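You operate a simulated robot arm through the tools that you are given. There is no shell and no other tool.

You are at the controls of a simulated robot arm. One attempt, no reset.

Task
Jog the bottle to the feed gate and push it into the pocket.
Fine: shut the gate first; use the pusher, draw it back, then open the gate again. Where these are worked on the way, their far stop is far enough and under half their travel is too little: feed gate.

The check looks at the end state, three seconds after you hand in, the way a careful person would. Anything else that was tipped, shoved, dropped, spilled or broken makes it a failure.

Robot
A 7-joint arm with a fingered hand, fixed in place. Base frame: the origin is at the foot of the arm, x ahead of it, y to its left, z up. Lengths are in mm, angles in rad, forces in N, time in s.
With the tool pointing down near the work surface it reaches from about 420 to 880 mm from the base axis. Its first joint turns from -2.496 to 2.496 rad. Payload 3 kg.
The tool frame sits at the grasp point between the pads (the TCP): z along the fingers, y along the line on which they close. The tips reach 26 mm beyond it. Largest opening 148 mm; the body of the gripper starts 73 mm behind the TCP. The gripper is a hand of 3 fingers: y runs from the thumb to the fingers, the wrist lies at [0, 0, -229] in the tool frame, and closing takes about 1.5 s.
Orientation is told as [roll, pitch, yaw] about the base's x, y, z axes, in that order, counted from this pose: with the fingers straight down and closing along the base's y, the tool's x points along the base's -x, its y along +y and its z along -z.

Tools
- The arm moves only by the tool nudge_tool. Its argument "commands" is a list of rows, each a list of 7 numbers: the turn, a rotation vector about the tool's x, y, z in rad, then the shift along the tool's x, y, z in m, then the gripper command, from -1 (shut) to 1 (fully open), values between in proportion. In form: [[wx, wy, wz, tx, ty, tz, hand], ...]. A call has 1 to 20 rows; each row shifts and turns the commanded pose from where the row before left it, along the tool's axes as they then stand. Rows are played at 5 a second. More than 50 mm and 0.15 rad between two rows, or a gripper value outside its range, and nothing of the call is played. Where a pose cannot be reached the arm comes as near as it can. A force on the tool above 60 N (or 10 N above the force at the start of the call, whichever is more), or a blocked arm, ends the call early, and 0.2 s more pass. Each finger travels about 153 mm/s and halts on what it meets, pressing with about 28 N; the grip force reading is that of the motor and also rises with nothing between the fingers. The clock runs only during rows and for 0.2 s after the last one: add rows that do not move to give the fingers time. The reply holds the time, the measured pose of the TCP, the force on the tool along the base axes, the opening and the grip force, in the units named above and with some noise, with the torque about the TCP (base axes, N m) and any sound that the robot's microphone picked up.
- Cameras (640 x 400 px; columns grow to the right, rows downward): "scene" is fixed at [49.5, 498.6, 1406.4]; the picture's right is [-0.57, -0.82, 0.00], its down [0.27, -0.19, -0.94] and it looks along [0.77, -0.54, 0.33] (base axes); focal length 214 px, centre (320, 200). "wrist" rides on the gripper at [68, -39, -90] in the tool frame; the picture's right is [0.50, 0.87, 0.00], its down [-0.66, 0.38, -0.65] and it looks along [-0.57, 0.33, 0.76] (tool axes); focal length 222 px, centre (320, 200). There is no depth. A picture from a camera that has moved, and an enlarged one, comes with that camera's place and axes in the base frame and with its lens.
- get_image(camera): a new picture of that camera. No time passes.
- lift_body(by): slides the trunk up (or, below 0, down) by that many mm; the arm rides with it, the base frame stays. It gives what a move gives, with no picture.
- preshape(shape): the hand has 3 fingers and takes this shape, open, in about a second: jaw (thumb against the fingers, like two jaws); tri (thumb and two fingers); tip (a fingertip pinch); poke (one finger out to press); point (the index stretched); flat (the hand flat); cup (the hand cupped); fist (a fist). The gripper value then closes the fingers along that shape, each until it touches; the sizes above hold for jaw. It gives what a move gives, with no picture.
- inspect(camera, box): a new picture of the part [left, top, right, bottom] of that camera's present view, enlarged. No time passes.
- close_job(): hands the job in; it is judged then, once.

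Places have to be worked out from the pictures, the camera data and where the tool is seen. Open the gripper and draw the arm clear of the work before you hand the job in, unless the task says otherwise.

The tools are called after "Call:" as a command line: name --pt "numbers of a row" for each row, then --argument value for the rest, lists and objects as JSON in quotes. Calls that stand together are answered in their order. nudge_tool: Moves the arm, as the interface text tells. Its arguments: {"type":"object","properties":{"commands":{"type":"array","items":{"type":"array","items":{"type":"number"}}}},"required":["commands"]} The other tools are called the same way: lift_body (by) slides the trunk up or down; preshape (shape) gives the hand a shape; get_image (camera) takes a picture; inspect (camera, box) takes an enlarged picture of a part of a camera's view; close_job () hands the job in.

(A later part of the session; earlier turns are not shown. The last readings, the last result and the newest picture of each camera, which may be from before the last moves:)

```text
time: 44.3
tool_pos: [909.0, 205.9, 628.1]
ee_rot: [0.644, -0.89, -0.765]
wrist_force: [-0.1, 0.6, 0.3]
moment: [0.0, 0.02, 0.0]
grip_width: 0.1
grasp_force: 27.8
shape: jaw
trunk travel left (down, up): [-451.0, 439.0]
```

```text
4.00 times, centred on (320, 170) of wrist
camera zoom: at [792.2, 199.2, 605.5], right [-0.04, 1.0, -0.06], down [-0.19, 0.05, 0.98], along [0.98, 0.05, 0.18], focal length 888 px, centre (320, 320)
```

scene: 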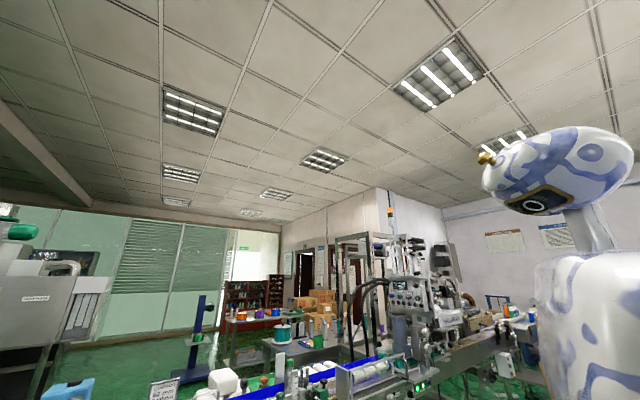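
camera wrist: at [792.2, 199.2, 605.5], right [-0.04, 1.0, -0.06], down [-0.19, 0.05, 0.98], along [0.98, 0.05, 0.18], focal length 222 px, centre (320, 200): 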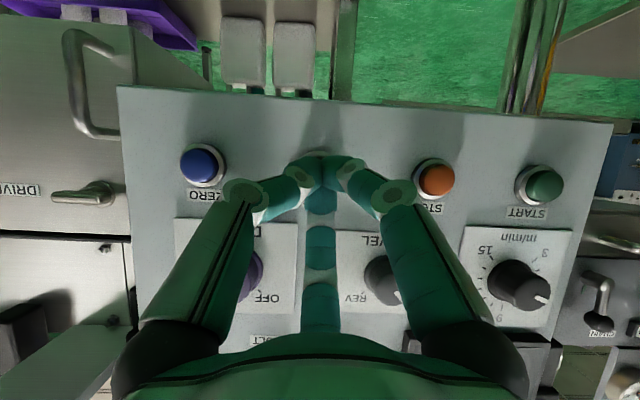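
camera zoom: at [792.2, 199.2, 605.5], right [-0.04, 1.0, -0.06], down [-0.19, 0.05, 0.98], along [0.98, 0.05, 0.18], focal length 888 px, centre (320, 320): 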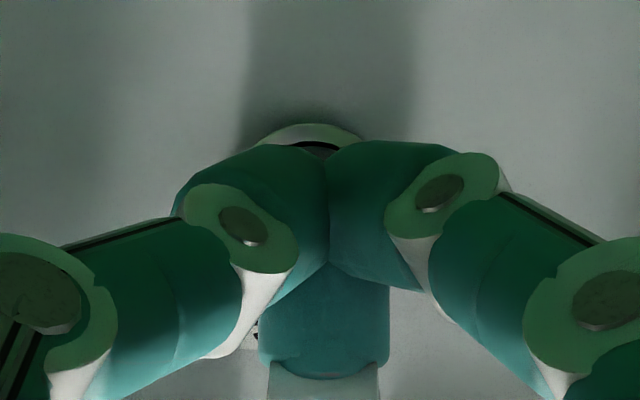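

Aligned: JOG is right behind the fingertips. Advancing ~24 mm, stopping just short of contact.

Call:
nudge_tool --pt "0 0 0 -0.0054 0.0026 0.0104 -1" --pt "0 0 0 -0.0054 0.0026 0.0104 -1" --pt "0 0 0 0 0 0 -1"

Call:
inspect --camera "wrist" --box '[260, 120, 380, 220]'

```text
time: 45.1
tool_pos: [932.2, 205.2, 628.1]
ee_rot: [0.644, -0.892, -0.767]
wrist_force: [0.1, -0.3, 0.4]
moment: [-0.03, 0.01, 0.02]
grip_width: 0.0
grasp_force: 28.0
shape: jaw
trunk travel left (down, up): [-451.0, 439.0]
```

```text
4.00 times, centred on (320, 170) of wrist
camera zoom: at [815.5, 199.7, 605.9], right [-0.04, 1.0, -0.06], down [-0.19, 0.05, 0.98], along [0.98, 0.05, 0.18], focal length 888 px, centre (320, 320)
```

zoom: 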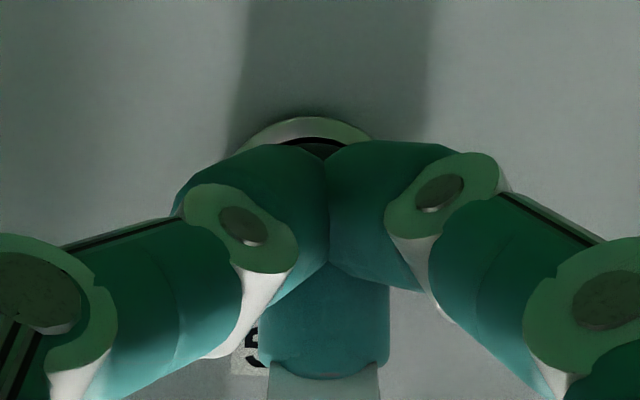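

Tip is ~10 mm from the button. I'll press in two 6 mm steps and back off right away, to test how the jog responds.

Call:
nudge_tool --pt "0 0 0 -0.0027 0.0013 0.0052 -1" --pt "0 0 0 -0.0027 0.0013 0.0052 -1" --pt "0 0 0 0.0036 -0.0017 -0.0069 -1" --pt "0 0 0 0.0036 -0.0017 -0.0069 -1"

Call:
inspect --camera "scene" --box '[250, 340, 370, 400]'

```text
time: 46.1
tool_pos: [928.3, 206.6, 629.4]
ee_rot: [0.648, -0.892, -0.768]
wrist_force: [0.2, 0.1, -0.3]
moment: [0.0, 0.02, 0.01]
grip_width: 0.0
grasp_force: 27.8
shape: jaw
trunk travel left (down, up): [-451.0, 439.0]
heard: click
```

```text
5.33 times, centred on (310, 370) of scene
camera zoom: at [49.5, 498.6, 1406.4], right [-0.57, -0.82, 0.0], down [0.27, -0.19, -0.94], along [0.77, -0.54, 0.33], focal length 1144 px, centre (373, -707)
```

zoom: 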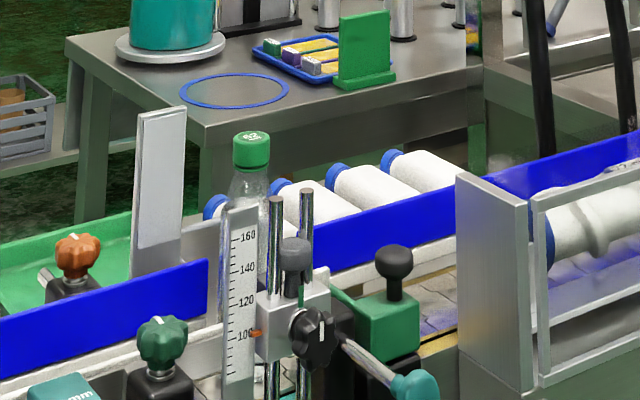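

Click heard and the bottle moved ~39 mm toward the gate; about 30 mm remain. One more identical press.

Call:
nudge_tool --pt "0 0 0 -0.0036 0.0017 0.0069 -1" --pt "0 0 0 -0.0036 0.0017 0.0069 -1" --pt "0 0 0 0.0036 -0.0017 -0.0069 -1" --pt "0 0 0 0.0036 -0.0017 -0.0069 -1"

Call:
inspect --camera "scene" --box '[250, 340, 370, 400]'

```text
time: 47.1
tool_pos: [929.6, 205.4, 629.3]
ee_rot: [0.646, -0.892, -0.767]
wrist_force: [0.3, 0.1, -0.2]
moment: [-0.04, 0.03, 0.0]
grip_width: 0.0
grasp_force: 27.8
shape: jaw
trunk travel left (down, up): [-451.0, 439.0]
heard: click
```

```text
5.33 times, centred on (310, 370) of scene
camera zoom: at [49.5, 498.6, 1406.4], right [-0.57, -0.82, 0.0], down [0.27, -0.19, -0.94], along [0.77, -0.54, 0.33], focal length 1144 px, centre (373, -707)
```

zoom: 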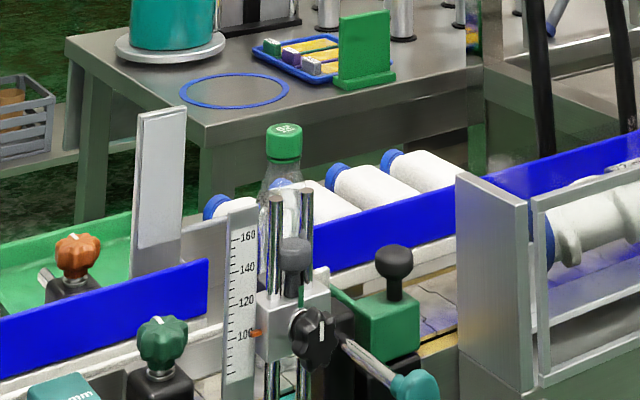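

The bottle moved another ~33 mm and should be at the gate. One more short press will confirm it is resting against the shut gate (it should no longer move).

Call:
nudge_tool --pt "0 0 0 -0.0036 0.0017 0.0069 -1" --pt "0 0 0 -0.0032 0.0015 0.0061 -1" --pt "0 0 0 0.0036 -0.0017 -0.0069 -1" --pt "0 0 0 0.0036 -0.0017 -0.0069 -1"

Call:
inspect --camera "scene" --box '[250, 340, 370, 400]'

Call:
get_image --camera "wrist"

```text
time: 48.1
tool_pos: [927.4, 204.5, 627.0]
ee_rot: [0.646, -0.891, -0.765]
wrist_force: [-0.7, 0.6, 0.6]
moment: [0.01, 0.04, 0.0]
grip_width: 0.1
grasp_force: 28.1
shape: jaw
trunk travel left (down, up): [-451.0, 439.0]
heard: click
```

```text
5.33 times, centred on (310, 370) of scene
camera zoom: at [49.5, 498.6, 1406.4], right [-0.57, -0.82, 0.0], down [0.27, -0.19, -0.94], along [0.77, -0.54, 0.33], focal length 1144 px, centre (373, -707)
```

zoom: 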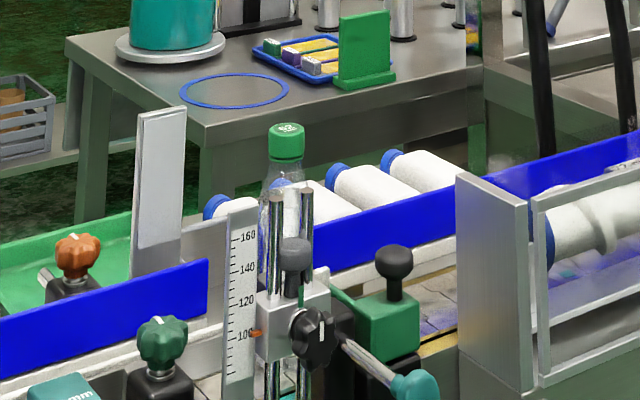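

```text
taken
camera wrist: at [810.3, 199.2, 606.2], right [-0.04, 1.0, -0.06], down [-0.19, 0.05, 0.98], along [0.98, 0.05, 0.18], focal length 222 px, centre (320, 200)
```

wrist: 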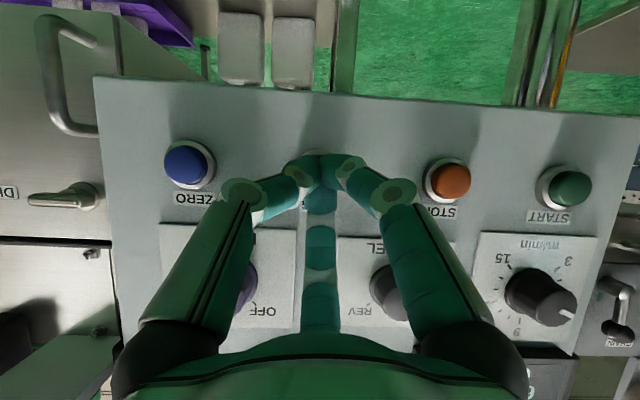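

The bottle barely moved now, so it rests against the shut gate. Next: retreat from the panel and raise the trunk toward the pusher's height.

Call:
nudge_tool --pt "0 0 0 0.0135 -0.0065 -0.026 -1" --pt "0 0 0 0.0135 -0.0065 -0.026 -1" --pt "0 0 0 0.0112 -0.0054 -0.0217 -1" --pt "0 0 0 0 0 0 -1"

Call:
lift_body --by 240

Call:
get_image --camera "wrist"

```text
time: 49.1
tool_pos: [842.8, 204.3, 627.8]
ee_rot: [0.645, -0.893, -0.766]
wrist_force: [0.1, -0.3, 0.3]
moment: [-0.03, 0.0, -0.03]
grip_width: 0.0
grasp_force: 28.0
shape: jaw
trunk travel left (down, up): [-451.0, 439.0]
```

```text
time: 51.6
tool_pos: [842.2, 203.8, 867.9]
ee_rot: [0.643, -0.893, -0.765]
wrist_force: [0.7, 0.4, 0.0]
moment: [0.01, 0.01, 0.01]
grip_width: 0.0
grasp_force: 27.9
shape: jaw
trunk travel left (down, up): [-691.0, 199.0]
```

```text
taken
camera wrist: at [725.0, 198.7, 845.9], right [-0.04, 1.0, -0.06], down [-0.19, 0.05, 0.98], along [0.98, 0.05, 0.18], focal length 222 px, centre (320, 200)
```

wrist: 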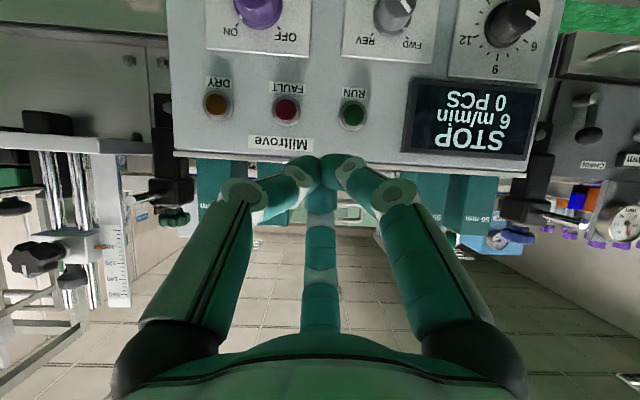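

Panel still reads STOP with everything intact. Now traverse in -y at x≈842 to face the pusher handle.

Call:
nudge_tool --pt "0 0 0 -0.0192 -0.0396 0 -1" --pt "0 0 0 -0.0192 -0.0396 0 -1" --pt "0 0 0 -0.0192 -0.0396 0 -1" --pt "0 0 0 -0.0192 -0.0396 0 -1" --pt "0 0 0 -0.0192 -0.0396 0 -1" --pt "0 0 0 -0.0192 -0.0396 0 -1" --pt "0 0 0 -0.0192 -0.0396 0 -1" --pt "0 0 0 -0.0192 -0.0396 0 -1" --pt "0 0 0 0 0 0 -1"

Call:
get_image --camera "wrist"

Call:
inspect --camera "scene" --box '[260, 330, 400, 400]'

```text
time: 53.6
tool_pos: [843.3, -146.0, 867.9]
ee_rot: [0.644, -0.893, -0.767]
wrist_force: [-0.5, 0.6, 0.1]
moment: [-0.02, 0.03, 0.01]
grip_width: 0.0
grasp_force: 28.0
shape: jaw
trunk travel left (down, up): [-691.0, 199.0]
```

```text
taken
camera wrist: at [725.7, -152.9, 846.1], right [-0.04, 1.0, -0.06], down [-0.19, 0.05, 0.98], along [0.98, 0.05, 0.18], focal length 222 px, centre (320, 200)
```

wrist: 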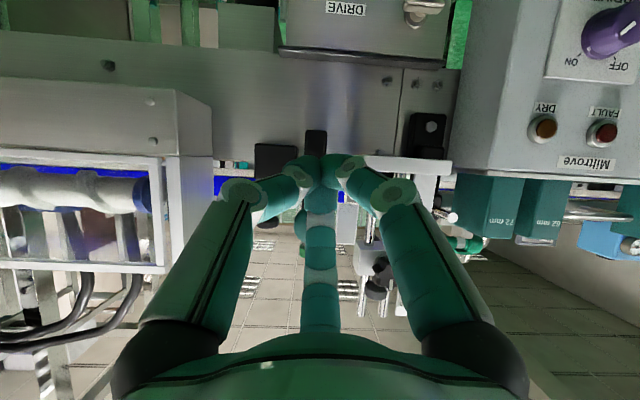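

```text
4.57 times, centred on (330, 365) of scene
camera zoom: at [49.5, 498.6, 1406.4], right [-0.57, -0.82, 0.0], down [0.27, -0.19, -0.94], along [0.77, -0.54, 0.33], focal length 980 px, centre (274, -554)
```

zoom: 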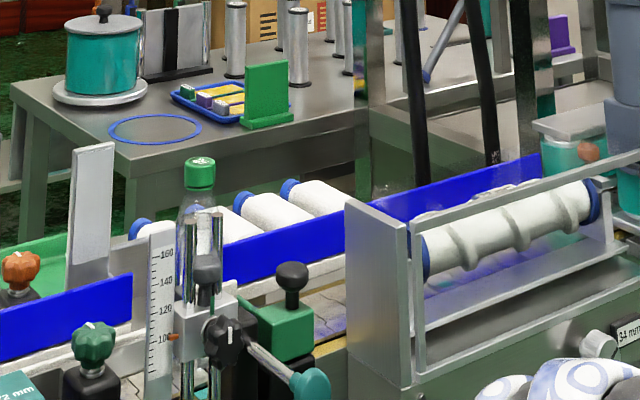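

The pusher knob is hidden behind the closed fingers; I'll rise to its height and open the hand to ~75 mm to see it.

Call:
nudge_tool --pt "0 0 0 -0.0356 0.0139 -0.022 0" --pt "0 0 0 0 0 0 0" --pt "0 0 0 0 0 0 0" --pt "0 0 0 0 0 0 0"

Call:
get_image --camera "wrist"

Call:
inspect --camera "wrist" --box '[220, 120, 420, 270]'

```text
time: 54.6
tool_pos: [843.6, -150.0, 913.9]
ee_rot: [0.644, -0.894, -0.766]
wrist_force: [-0.4, 0.2, 0.3]
moment: [-0.01, 0.0, -0.02]
grip_width: 73.7
grasp_force: 0.1
shape: jaw
trunk travel left (down, up): [-691.0, 199.0]
```

```text
taken
camera wrist: at [725.1, -156.0, 890.9], right [-0.04, 1.0, -0.06], down [-0.19, 0.05, 0.98], along [0.98, 0.05, 0.18], focal length 222 px, centre (320, 200)
```

wrist: 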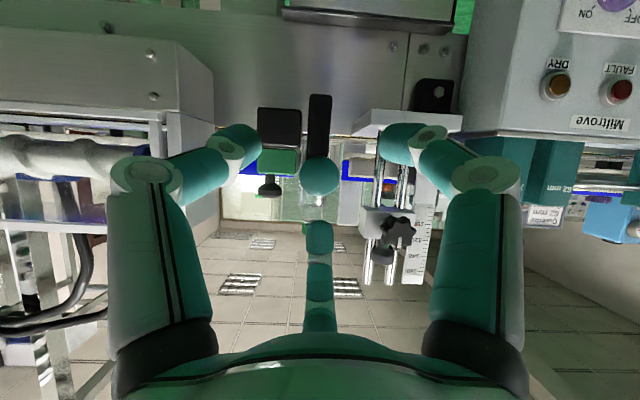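

```text
2.67 times, centred on (320, 195) of wrist
camera zoom: at [725.1, -156.0, 890.9], right [-0.04, 1.0, -0.06], down [-0.19, 0.05, 0.98], along [0.98, 0.05, 0.18], focal length 592 px, centre (320, 213)
```

zoom: 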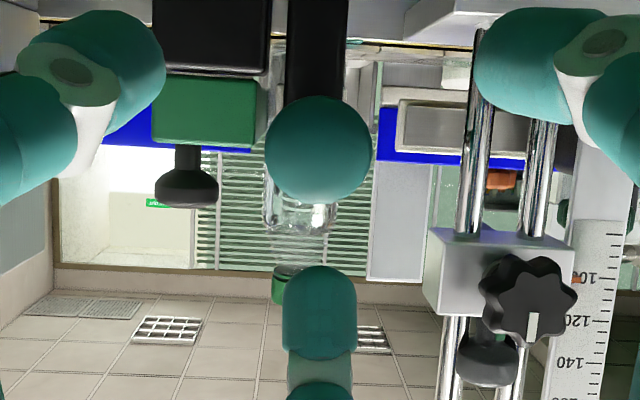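

The pusher knob is centred at about (920, -148, 905), the bottle stands right behind it in line, and the gate is shut to its left. Advancing to straddle the knob.

Call:
nudge_tool --pt "0 0 0 -0.0092 0.0062 0.019 0" --pt "0 0 0 -0.0099 0.0048 0.019 0" --pt "0 0 0 0 0 0 0"

Call:
get_image --camera "wrist"

Call:
inspect --camera "scene" --box '[280, 340, 400, 400]'

```text
time: 55.4
tool_pos: [886.6, -150.0, 912.3]
ee_rot: [0.644, -0.893, -0.766]
wrist_force: [0.2, -0.9, -0.8]
moment: [-0.01, -0.03, 0.02]
grip_width: 74.1
grasp_force: 0.0
shape: jaw
trunk travel left (down, up): [-691.0, 199.0]
```

```text
taken
camera wrist: at [769.1, -154.9, 890.1], right [-0.04, 1.0, -0.06], down [-0.19, 0.06, 0.98], along [0.98, 0.05, 0.18], focal length 222 px, centre (320, 200)
```

wrist: 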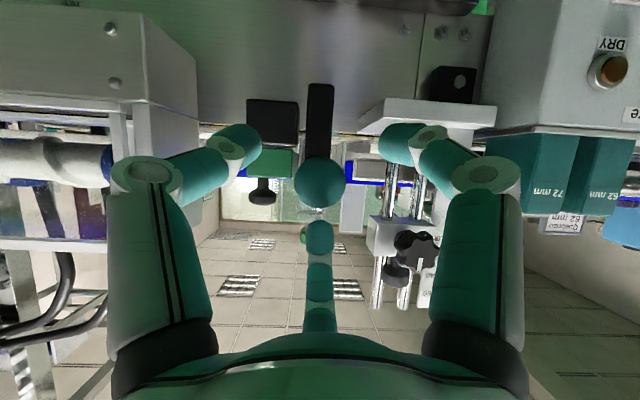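

```text
5.33 times, centred on (340, 370) of scene
camera zoom: at [49.5, 498.6, 1406.4], right [-0.57, -0.82, 0.0], down [0.27, -0.19, -0.94], along [0.77, -0.54, 0.33], focal length 1144 px, centre (213, -707)
```

zoom: 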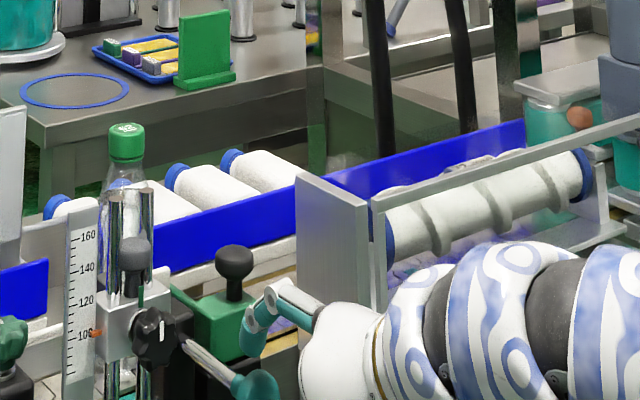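

Alignment is good. Advancing the last 25 mm and closing on the pusher knob; with the hand gripping, I can both push and draw back.

Call:
nudge_tool --pt "0 0 0 -0.005 0.0037 0.0113 0" --pt "0 0 0 -0.0054 0.0026 0.0104 0" --pt "0 0 0 0 0 0 -0.3" --pt "0 0 0 0 0 0 -0.5" --pt "0 0 0 0 0 0 -1" --pt "0 0 0 0 0 0 -1" --pt "0 0 0 0 0 0 -1"

Call:
get_image --camera "wrist"

Call:
inspect --camera "wrist" --box '[240, 120, 400, 260]'

```text
time: 57.0
tool_pos: [911.5, -147.2, 911.1]
ee_rot: [0.643, -0.892, -0.766]
wrist_force: [5.7, -0.3, -4.5]
moment: [0.0, -0.14, -0.06]
grip_width: 26.6
grasp_force: 28.0
shape: jaw
trunk travel left (down, up): [-691.0, 199.0]
```

```text
taken
camera wrist: at [794.9, -153.4, 888.9], right [-0.04, 1.0, -0.06], down [-0.19, 0.05, 0.98], along [0.98, 0.05, 0.18], focal length 222 px, centre (320, 200)
```

wrist: 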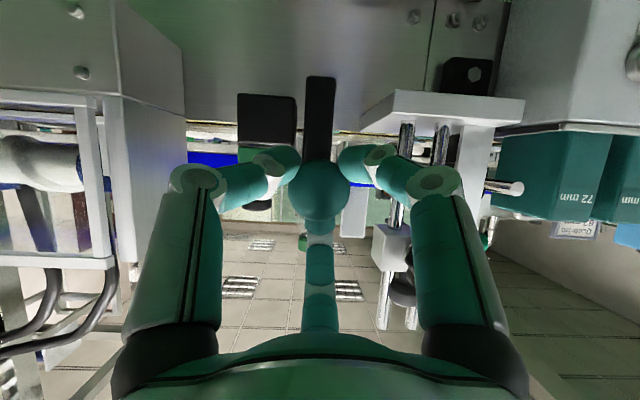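

```text
2.86 times, centred on (320, 190) of wrist
camera zoom: at [794.9, -153.4, 888.9], right [-0.04, 1.0, -0.06], down [-0.19, 0.05, 0.98], along [0.98, 0.05, 0.18], focal length 635 px, centre (320, 229)
```

zoom: 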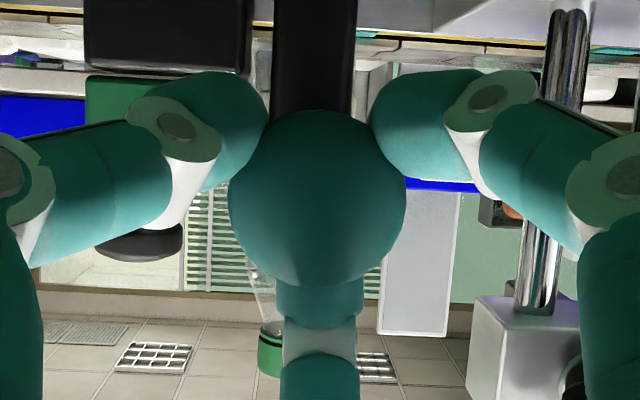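

Gripped (26.6 mm). Now pushing gently +x, 5 mm per row, and checking what moves.

Call:
nudge_tool --pt "0 0 0 -0.00225 0.00109 0.00433 -1" --pt "0 0 0 -0.00225 0.00109 0.00433 -1" --pt "0 0 0 -0.00225 0.00109 0.00433 -1" --pt "0 0 0 -0.00225 0.00109 0.00433 -1" --pt "0 0 0 0 0 0 -1"

Call:
inspect --camera "wrist" --box '[240, 70, 400, 260]'

Call:
inspect --camera "scene" --box '[260, 340, 380, 400]'

```text
time: 58.2
tool_pos: [932.6, -147.4, 911.1]
ee_rot: [0.645, -0.892, -0.766]
wrist_force: [-0.7, 0.3, -6.6]
moment: [0.07, -0.05, -0.03]
grip_width: 26.4
grasp_force: 27.9
shape: jaw
trunk travel left (down, up): [-691.0, 199.0]
```

```text
2.11 times, centred on (320, 165) of wrist
camera zoom: at [814.5, -153.3, 889.2], right [-0.04, 1.0, -0.06], down [-0.19, 0.05, 0.98], along [0.98, 0.05, 0.18], focal length 468 px, centre (320, 274)
```

zoom: 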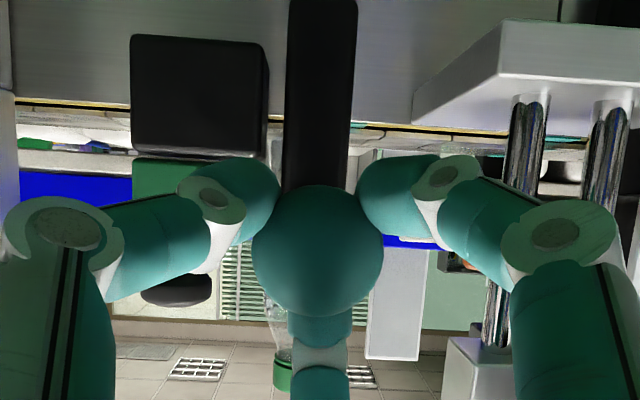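

```text
5.33 times, centred on (320, 370) of scene
camera zoom: at [49.5, 498.6, 1406.4], right [-0.57, -0.82, 0.0], down [0.27, -0.19, -0.94], along [0.77, -0.54, 0.33], focal length 1144 px, centre (320, -707)
```

zoom: 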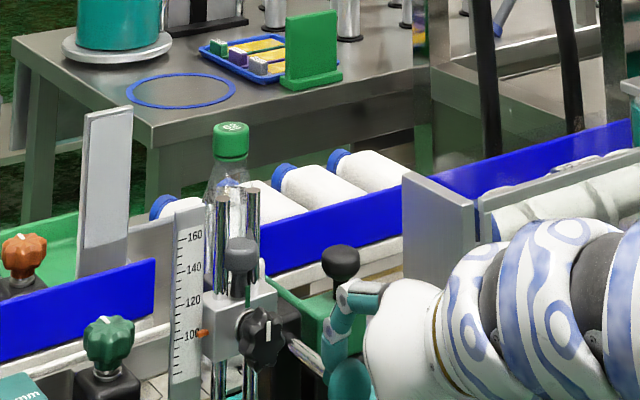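

The knob moves freely with the hand and the bottle has started to shift. Continuing the push slowly.

Call:
nudge_tool --pt "0 0 0 -0.00225 0.00109 0.00433 -1" --pt "0 0 0 -0.00225 0.00109 0.00433 -1" --pt "0 0 0 -0.00225 0.00109 0.00433 -1" --pt "0 0 0 -0.00225 0.00109 0.00433 -1" --pt "0 0 0 0 0 0 -1"

Call:
inspect --camera "wrist" --box '[240, 70, 400, 260]'

Call:
inspect --camera "scene" --box '[260, 340, 380, 400]'

```text
time: 59.4
tool_pos: [952.3, -147.2, 911.1]
ee_rot: [0.643, -0.894, -0.767]
wrist_force: [-0.8, 0.6, -5.1]
moment: [0.09, -0.17, 0.0]
grip_width: 26.8
grasp_force: 28.2
shape: jaw
trunk travel left (down, up): [-691.0, 199.0]
```

```text
2.11 times, centred on (320, 165) of wrist
camera zoom: at [834.4, -153.4, 889.1], right [-0.04, 1.0, -0.06], down [-0.19, 0.06, 0.98], along [0.98, 0.05, 0.18], focal length 468 px, centre (320, 274)
```

zoom: 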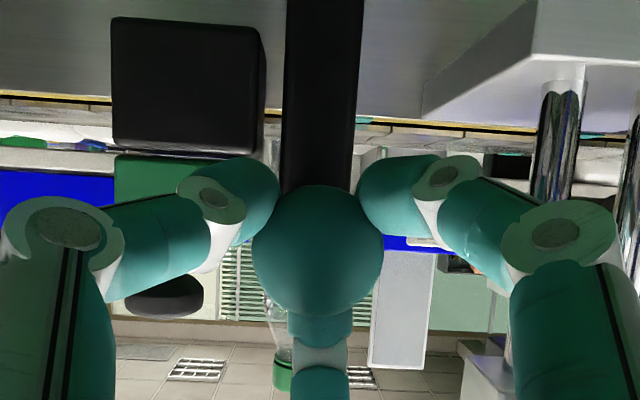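

```text
5.33 times, centred on (320, 370) of scene
camera zoom: at [49.5, 498.6, 1406.4], right [-0.57, -0.82, 0.0], down [0.27, -0.19, -0.94], along [0.77, -0.54, 0.33], focal length 1144 px, centre (320, -707)
```

zoom: 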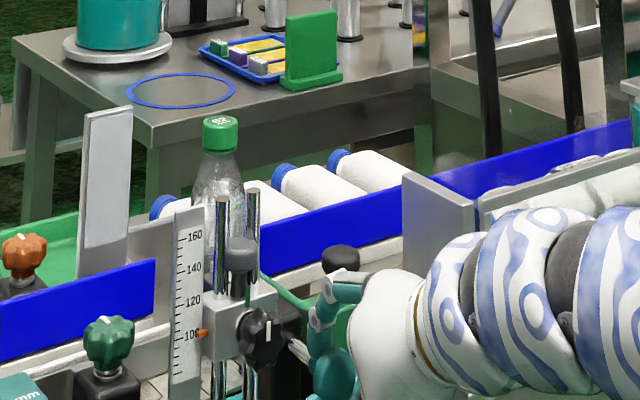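

The bottle is sliding toward the pocket. The fixed guide post front is at about x≈1028, so there's still room for the fingers; continuing.

Call:
nudge_tool --pt "0 0 0 -0.00225 0.00109 0.00433 -1" --pt "0 0 0 -0.00225 0.00109 0.00433 -1" --pt "0 0 0 -0.00225 0.00109 0.00433 -1" --pt "0 0 0 -0.00225 0.00109 0.00433 -1" --pt "0 0 0 0 0 0 -1"

Call:
inspect --camera "wrist" --box '[240, 70, 400, 260]'

Call:
inspect --camera "scene" --box '[260, 340, 380, 400]'

```text
time: 60.6
tool_pos: [971.2, -146.6, 911.8]
ee_rot: [0.645, -0.891, -0.765]
wrist_force: [-0.6, 1.2, -3.1]
moment: [0.07, -0.2, -0.04]
grip_width: 26.3
grasp_force: 28.2
shape: jaw
trunk travel left (down, up): [-691.0, 199.0]
```

```text
2.11 times, centred on (320, 165) of wrist
camera zoom: at [854.1, -153.4, 889.1], right [-0.04, 1.0, -0.06], down [-0.19, 0.05, 0.98], along [0.98, 0.05, 0.18], focal length 468 px, centre (320, 274)
```

zoom: 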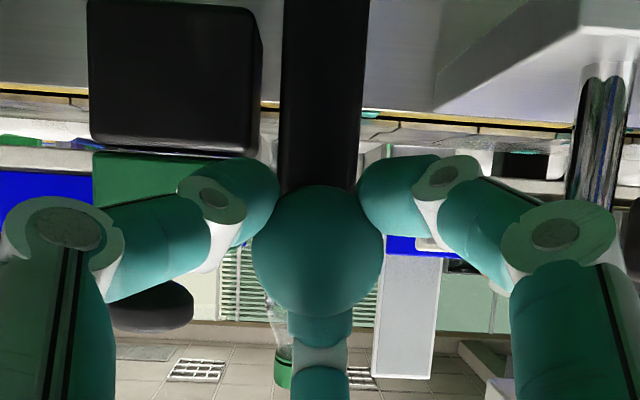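

```text
5.33 times, centred on (320, 370) of scene
camera zoom: at [49.5, 498.6, 1406.4], right [-0.57, -0.82, 0.0], down [0.27, -0.19, -0.94], along [0.77, -0.54, 0.33], focal length 1144 px, centre (320, -707)
```

zoom: 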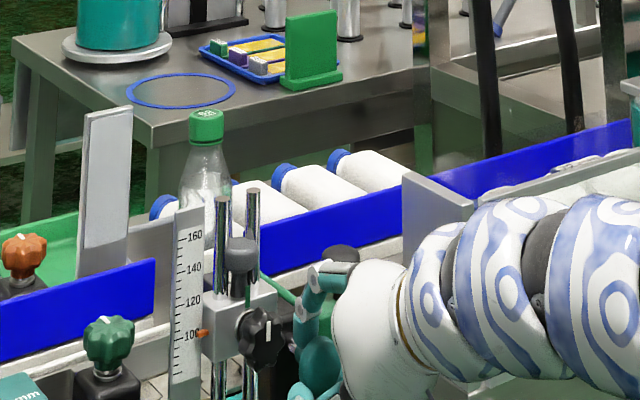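

Still smooth. Continuing toward the stop with smaller increments.

Call:
nudge_tool --pt "0 0 0 -0.00225 0.00109 0.00433 -1" --pt "0 0 0 -0.00225 0.00109 0.00433 -1" --pt "0 0 0 -0.00225 0.00109 0.00433 -1" --pt "0 0 0 0 0 0 -1"

Call:
inspect --camera "wrist" --box '[240, 70, 400, 260]'

Call:
inspect --camera "scene" --box '[260, 340, 380, 400]'

```text
time: 61.6
tool_pos: [986.5, -147.2, 911.9]
ee_rot: [0.644, -0.892, -0.766]
wrist_force: [-1.2, 1.7, -5.4]
moment: [0.06, -0.19, -0.02]
grip_width: 26.3
grasp_force: 28.0
shape: jaw
trunk travel left (down, up): [-691.0, 199.0]
```

```text
2.11 times, centred on (320, 165) of wrist
camera zoom: at [869.4, -153.4, 889.1], right [-0.04, 1.0, -0.06], down [-0.19, 0.05, 0.98], along [0.98, 0.05, 0.18], focal length 468 px, centre (320, 274)
```

zoom: 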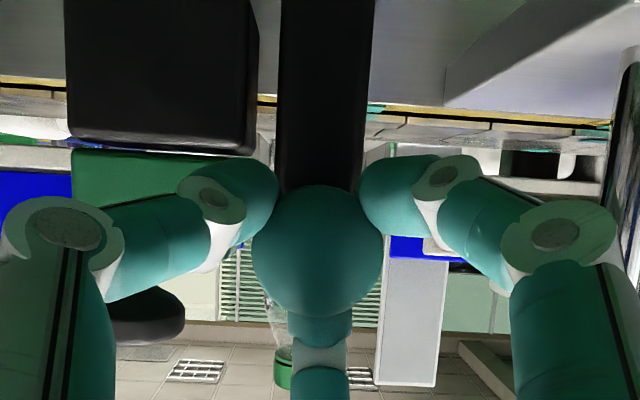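

```text
5.33 times, centred on (320, 370) of scene
camera zoom: at [49.5, 498.6, 1406.4], right [-0.57, -0.82, 0.0], down [0.27, -0.19, -0.94], along [0.77, -0.54, 0.33], focal length 1144 px, centre (320, -707)
```

zoom: 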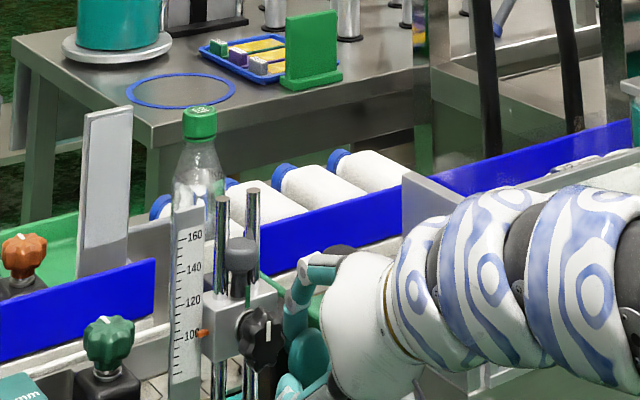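

Bottle centre is now about x≈1170; it needs ~20 mm more. Continuing to the stop.

Call:
nudge_tool --pt "0 0 0 -0.00225 0.00109 0.00433 -1" --pt "0 0 0 -0.00225 0.00109 0.00433 -1" --pt "0 0 0 0 0 0 -1"

Call:
inspect --camera "wrist" --box '[240, 70, 400, 260]'

Call:
inspect --camera "scene" --box '[260, 340, 380, 400]'

```text
time: 62.4
tool_pos: [995.2, -148.0, 912.7]
ee_rot: [0.645, -0.89, -0.767]
wrist_force: [-18.2, 1.2, -4.8]
moment: [0.14, -0.33, -0.07]
grip_width: 26.8
grasp_force: 27.8
shape: jaw
trunk travel left (down, up): [-691.0, 199.0]
```

```text
2.11 times, centred on (320, 165) of wrist
camera zoom: at [877.5, -153.2, 889.6], right [-0.04, 1.0, -0.06], down [-0.19, 0.06, 0.98], along [0.98, 0.05, 0.18], focal length 468 px, centre (320, 274)
```

zoom: 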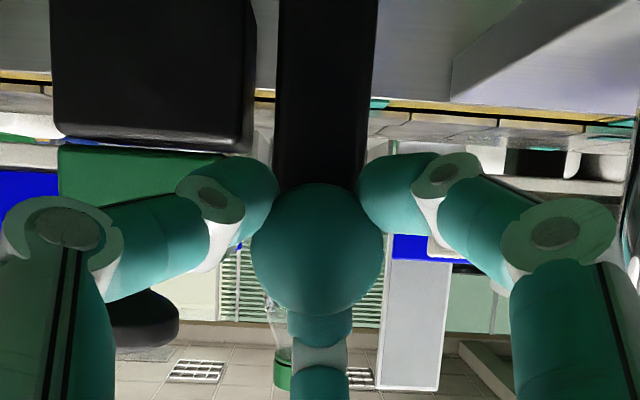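

```text
5.33 times, centred on (320, 370) of scene
camera zoom: at [49.5, 498.6, 1406.4], right [-0.57, -0.82, 0.0], down [0.27, -0.19, -0.94], along [0.77, -0.54, 0.33], focal length 1144 px, centre (320, -707)
```

zoom: 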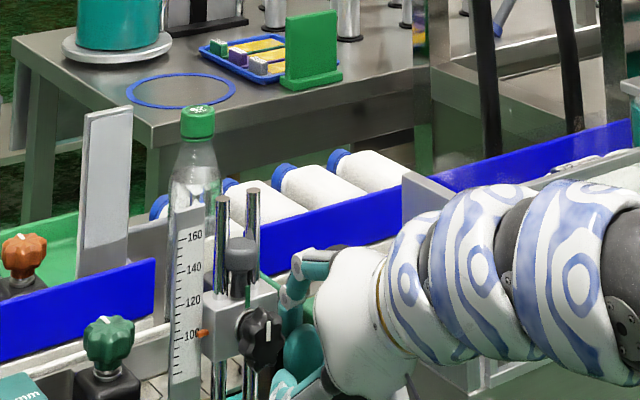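

An 18 N reaction at x≈995: either the pusher's end stop or a fingertip touching the guide post. I'll release, back off, and push with closed fingertips on the knob's front face to be sure of the full stroke.

Call:
nudge_tool --pt "0 0 0 0 0 0 -0.2" --pt "0 0 0 0 0 0 -0.2" --pt "0 0 0 0 0 0 -0.2" --pt "0 0 0 0.0099 -0.0048 -0.019 -0.2" --pt "0 0 0 0.0099 -0.0048 -0.019 -0.2" --pt "0 0 0 0.0099 -0.0048 -0.019 -0.2" --pt "0 0 0 0 0 0 -0.2"

Call:
get_image --camera "wrist"

Call:
inspect --camera "wrist" --box '[220, 70, 420, 260]'

Call:
inspect --camera "scene" --box '[260, 340, 380, 400]'

```text
time: 64.0
tool_pos: [930.8, -148.4, 911.0]
ee_rot: [0.643, -0.892, -0.766]
wrist_force: [-0.5, 0.0, -1.2]
moment: [-0.04, 0.03, -0.02]
grip_width: 58.7
grasp_force: 0.1
shape: jaw
trunk travel left (down, up): [-691.0, 199.0]
```

```text
taken
camera wrist: at [812.3, -153.3, 888.9], right [-0.04, 1.0, -0.06], down [-0.19, 0.05, 0.98], along [0.98, 0.05, 0.18], focal length 222 px, centre (320, 200)
```

wrist: 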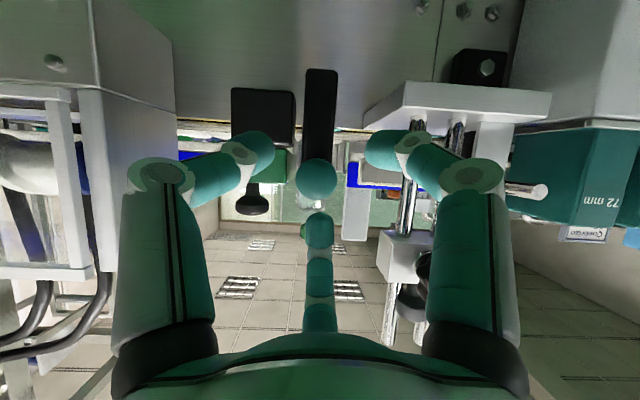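

```text
2.11 times, centred on (320, 165) of wrist
camera zoom: at [812.3, -153.3, 888.9], right [-0.04, 1.0, -0.06], down [-0.19, 0.05, 0.98], along [0.98, 0.05, 0.18], focal length 468 px, centre (320, 274)
```

zoom: 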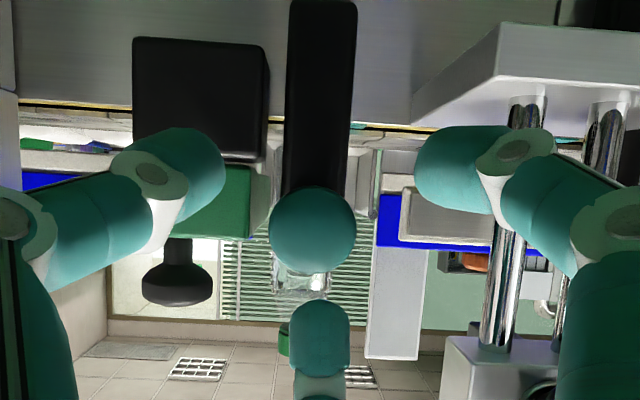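

```text
5.33 times, centred on (320, 370) of scene
camera zoom: at [49.5, 498.6, 1406.4], right [-0.57, -0.82, 0.0], down [0.27, -0.19, -0.94], along [0.77, -0.54, 0.33], focal length 1144 px, centre (320, -707)
```

zoom: 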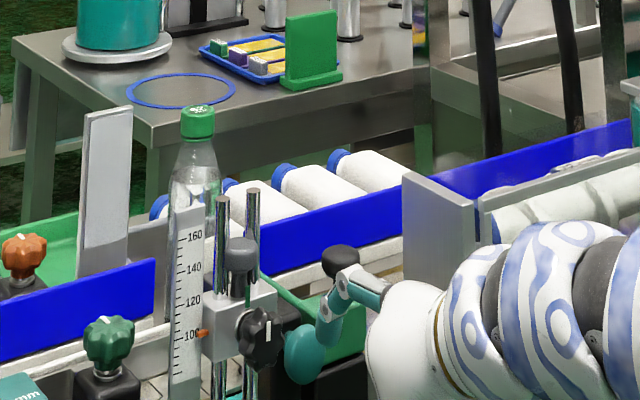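

The knob stayed pushed in. Now close the fingers and push on its front face with the tips.

Call:
nudge_tool --pt "0 0 0 -0.0055 0.0026 -0.0035 -0.6" --pt "0 0 0 0 0 0 -1" --pt "0 0 0 0 0 0 -1" --pt "0 0 0 0 0 0 -1" --pt "0 0 0 -0.0068 0.0033 0.013 -1" --pt "0 0 0 -0.0068 0.0033 0.013 -1" --pt "0 0 0 0 0 0 -1"

Call:
inspect --camera "wrist" --box '[220, 70, 420, 260]'

```text
time: 65.6
tool_pos: [959.8, -146.5, 918.5]
ee_rot: [0.645, -0.894, -0.767]
wrist_force: [0.1, -0.5, 1.4]
moment: [-0.01, 0.0, 0.0]
grip_width: 0.0
grasp_force: 27.9
shape: jaw
trunk travel left (down, up): [-691.0, 199.0]
```

```text
2.11 times, centred on (320, 165) of wrist
camera zoom: at [843.1, -152.8, 896.7], right [-0.04, 1.0, -0.06], down [-0.19, 0.05, 0.98], along [0.98, 0.05, 0.19], focal length 468 px, centre (320, 274)
```

zoom: 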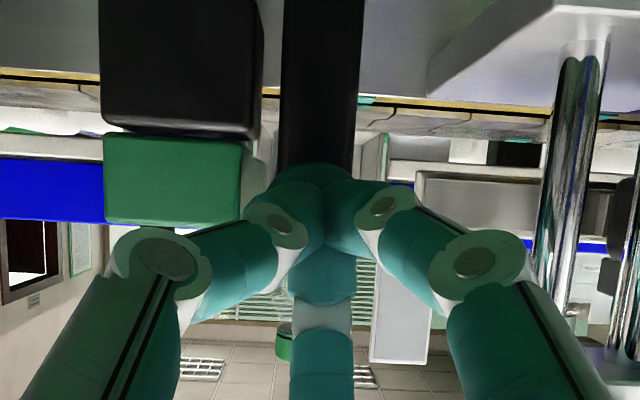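

Tips are just in front of the knob. Pushing in 5 mm steps and watching the force.

Call:
nudge_tool --pt "0 0 0 -0.00225 0.00109 0.00433 -1" --pt "0 0 0 -0.00225 0.00109 0.00433 -1" --pt "0 0 0 -0.00225 0.00109 0.00433 -1" --pt "0 0 0 0 0 0 -1"

Call:
inspect --camera "scene" --box '[260, 340, 380, 400]'

```text
time: 66.6
tool_pos: [975.6, -147.2, 917.8]
ee_rot: [0.644, -0.893, -0.765]
wrist_force: [-3.0, -0.6, -0.9]
moment: [-0.04, 0.04, 0.07]
grip_width: 0.0
grasp_force: 27.6
shape: jaw
trunk travel left (down, up): [-691.0, 199.0]
```

```text
5.33 times, centred on (320, 370) of scene
camera zoom: at [49.5, 498.6, 1406.4], right [-0.57, -0.82, 0.0], down [0.27, -0.19, -0.94], along [0.77, -0.54, 0.33], focal length 1144 px, centre (320, -707)
```

zoom: 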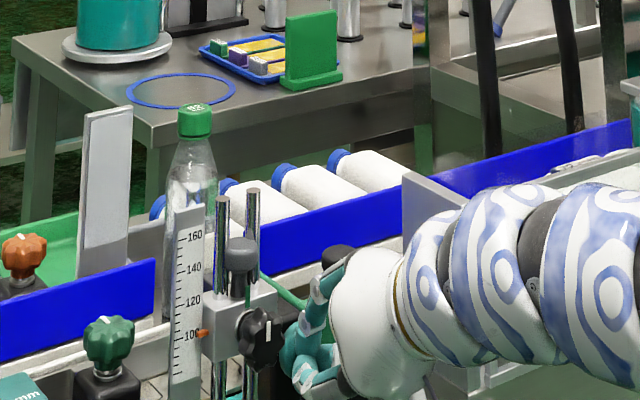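

The bottle moved a bit more with only 3 N, so the earlier resistance was the finger on the post. Continuing to push to the actual stop.

Call:
nudge_tool --pt "0 0 0 -0.00225 0.00109 0.00433 -1" --pt "0 0 0 -0.00225 0.00109 0.00433 -1" --pt "0 0 0 -0.00225 0.00109 0.00433 -1" --pt "0 0 0 0 0 0 -1"

Call:
inspect --camera "scene" --box '[260, 340, 380, 400]'

Call:
inspect --camera "wrist" --box '[220, 70, 420, 260]'

```text
time: 67.3
tool_pos: [979.2, -145.7, 914.1]
ee_rot: [0.635, -0.883, -0.76]
wrist_force: [-49.9, -2.3, 7.7]
moment: [-0.09, 0.26, -0.35]
grip_width: 0.0
grasp_force: 27.9
shape: jaw
trunk travel left (down, up): [-691.0, 199.0]
stopped in row 3: the force on the tool passed its limit at 66 N (the readings are from after the stop); the commanded pose is now the measured one
```

```text
5.33 times, centred on (320, 370) of scene
camera zoom: at [49.5, 498.6, 1406.4], right [-0.57, -0.82, 0.0], down [0.27, -0.19, -0.94], along [0.77, -0.54, 0.33], focal length 1144 px, centre (320, -707)
```

zoom: 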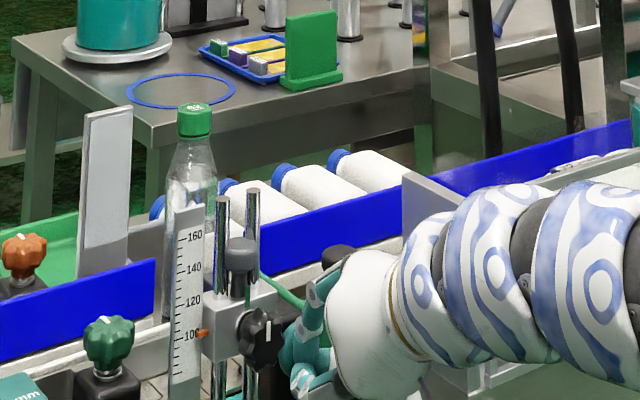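

```text
2.11 times, centred on (320, 165) of wrist
camera zoom: at [860.7, -152.6, 893.4], right [-0.04, 1.0, -0.06], down [-0.18, 0.05, 0.98], along [0.98, 0.05, 0.17], focal length 468 px, centre (320, 274)
```

zoom: 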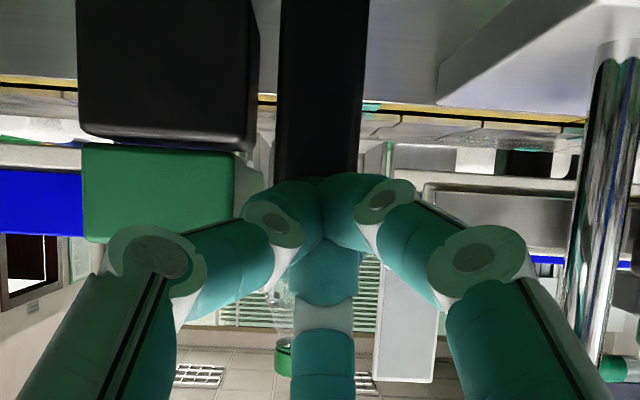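

The force limit was reached (66 N): that is the pusher's real end stop, and the bottle now sits at about x≈1183, inside the pocket. Backing off and opening to check, before drawing the pusher back.

Call:
nudge_tool --pt "0 0 0 0.0099 -0.0048 -0.019 -1" --pt "0 0 0 0.0099 -0.0048 -0.019 -1" --pt "0 0 0 0 0 0 -0.2" --pt "0 0 0 0 0 0 -0.2" --pt "0 0 0 0 0 0 -0.2" --pt "0 0 0 0 0 0 -0.2"

Call:
inspect --camera "wrist" --box '[220, 70, 420, 260]'

Call:
inspect --camera "scene" --box '[260, 340, 380, 400]'

```text
time: 68.7
tool_pos: [938.7, -147.0, 913.5]
ee_rot: [0.638, -0.885, -0.761]
wrist_force: [-0.3, -0.3, -0.7]
moment: [-0.02, -0.02, 0.0]
grip_width: 59.0
grasp_force: 0.0
shape: jaw
trunk travel left (down, up): [-691.0, 199.0]
```

```text
2.11 times, centred on (320, 165) of wrist
camera zoom: at [821.4, -152.6, 892.5], right [-0.04, 1.0, -0.06], down [-0.18, 0.05, 0.98], along [0.98, 0.05, 0.18], focal length 468 px, centre (320, 274)
```

zoom: 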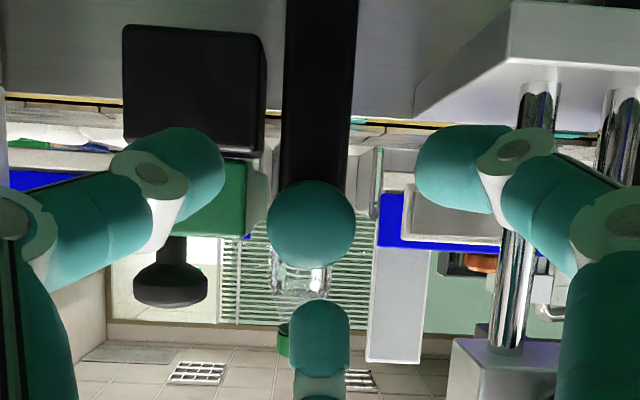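

```text
5.33 times, centred on (320, 370) of scene
camera zoom: at [49.5, 498.6, 1406.4], right [-0.57, -0.82, 0.0], down [0.27, -0.19, -0.94], along [0.77, -0.54, 0.33], focal length 1144 px, centre (320, -707)
```

zoom: 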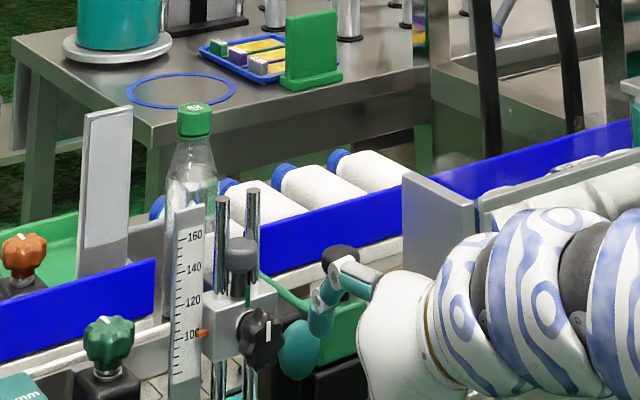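

The knob's pushed-in position leaves little room ahead of the post, so I'll flatten the tool to ~80° tilt with a ~50 mm opening so all three tips reach evenly past the knob's rim.

Call:
nudge_tool --pt "-0.051 -0.1053 0 0 0 0 -0.32" --pt "-0.051 -0.1053 0 0 0 0 -0.32" --pt "-0.051 -0.1053 0 0 0 0 -0.32" --pt "0 0 0 0 0 0 -0.32"

Call:
get_image --camera "wrist"

Call:
inspect --camera "wrist" --box '[220, 70, 420, 260]'

```text
time: 69.7
tool_pos: [939.3, -147.9, 914.9]
ee_rot: [1.171, -1.084, -1.213]
wrist_force: [-0.3, 0.1, 0.8]
moment: [0.01, -0.01, 0.04]
grip_width: 50.5
grasp_force: 0.0
shape: jaw
trunk travel left (down, up): [-691.0, 199.0]
```

```text
taken
camera wrist: at [836.2, -152.7, 854.0], right [-0.01, 1.0, -0.07], down [-0.51, 0.05, 0.86], along [0.86, 0.05, 0.5], focal length 222 px, centre (320, 200)
```

wrist: 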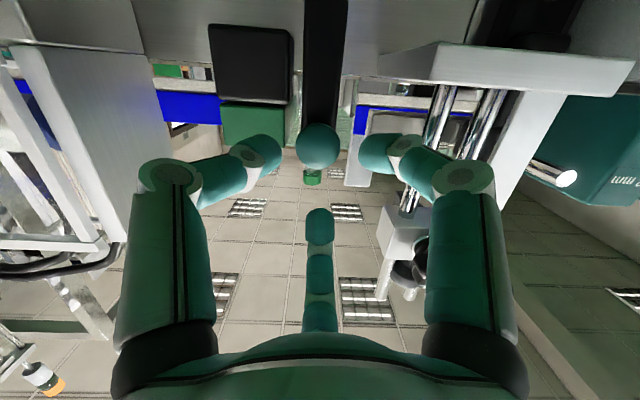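

```text
2.11 times, centred on (320, 165) of wrist
camera zoom: at [836.2, -152.7, 854.0], right [-0.01, 1.0, -0.07], down [-0.51, 0.05, 0.86], along [0.86, 0.05, 0.5], focal length 468 px, centre (320, 274)
```

zoom: 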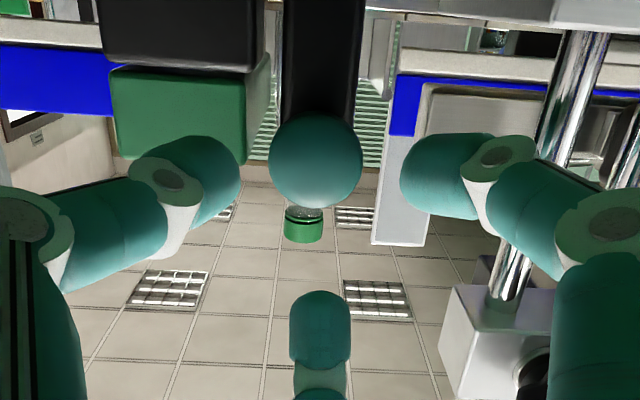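

Knob at about (1001, -148, 904), well centred. Lowering 7 mm and advancing around it.

Call:
nudge_tool --pt "0 0 0 0.00654 -0.00317 0.0014 -0.32" --pt "0 0 0 -0.0025 0.0012 0.0142 -0.32" --pt "0 0 0 -0.0025 0.0012 0.0142 -0.32" --pt "0 0 0 -0.0025 0.0012 0.0142 -0.32" --pt "0 0 0 0 0 0 -0.32"

Call:
inspect --camera "wrist" --box '[220, 70, 420, 260]'

```text
time: 70.9
tool_pos: [981.9, -145.6, 906.5]
ee_rot: [1.17, -1.084, -1.211]
wrist_force: [-0.6, 0.2, 0.3]
moment: [-0.02, -0.05, 0.02]
grip_width: 50.5
grasp_force: 0.0
shape: jaw
trunk travel left (down, up): [-691.0, 199.0]
```

```text
2.11 times, centred on (320, 165) of wrist
camera zoom: at [879.2, -152.1, 847.2], right [-0.01, 1.0, -0.07], down [-0.51, 0.05, 0.86], along [0.86, 0.05, 0.5], focal length 468 px, centre (320, 274)
```

zoom: 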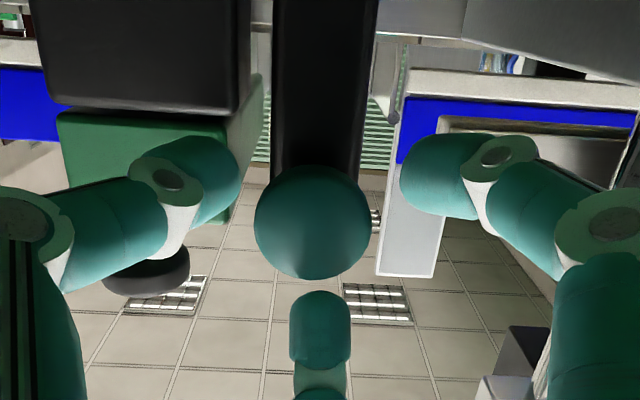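

Well centred. Advancing the last 14 mm, then closing.

Call:
nudge_tool --pt "0 0 0 -0.0014 -0.0005 0.007 -0.32" --pt "0 0 0 -0.0014 0.0002 0.007 -0.32" --pt "0 0 0 0 0 0 -0.5" --pt "0 0 0 0 0 0 -0.7" --pt "0 0 0 0 0 0 -1" --pt "0 0 0 0 0 0 -1"

Call:
inspect --camera "wrist" --box '[220, 70, 420, 260]'

```text
time: 72.3
tool_pos: [997.8, -148.4, 908.4]
ee_rot: [1.172, -1.087, -1.212]
wrist_force: [1.1, -1.8, 2.1]
moment: [0.01, -0.18, -0.03]
grip_width: 27.4
grasp_force: 27.6
shape: jaw
trunk travel left (down, up): [-691.0, 199.0]
```

```text
2.11 times, centred on (320, 165) of wrist
camera zoom: at [893.8, -154.1, 847.6], right [-0.01, 1.0, -0.07], down [-0.51, 0.05, 0.86], along [0.86, 0.05, 0.5], focal length 468 px, centre (320, 274)
```

zoom: 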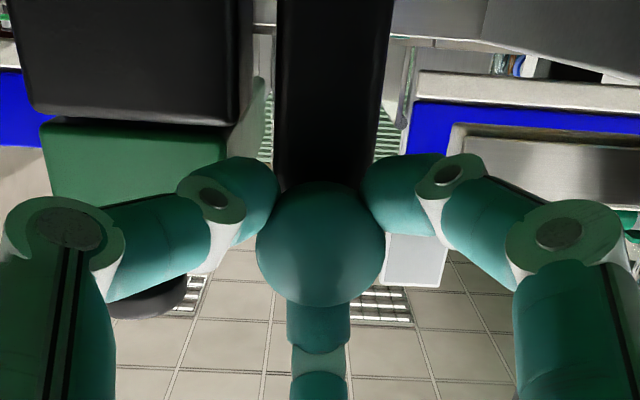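

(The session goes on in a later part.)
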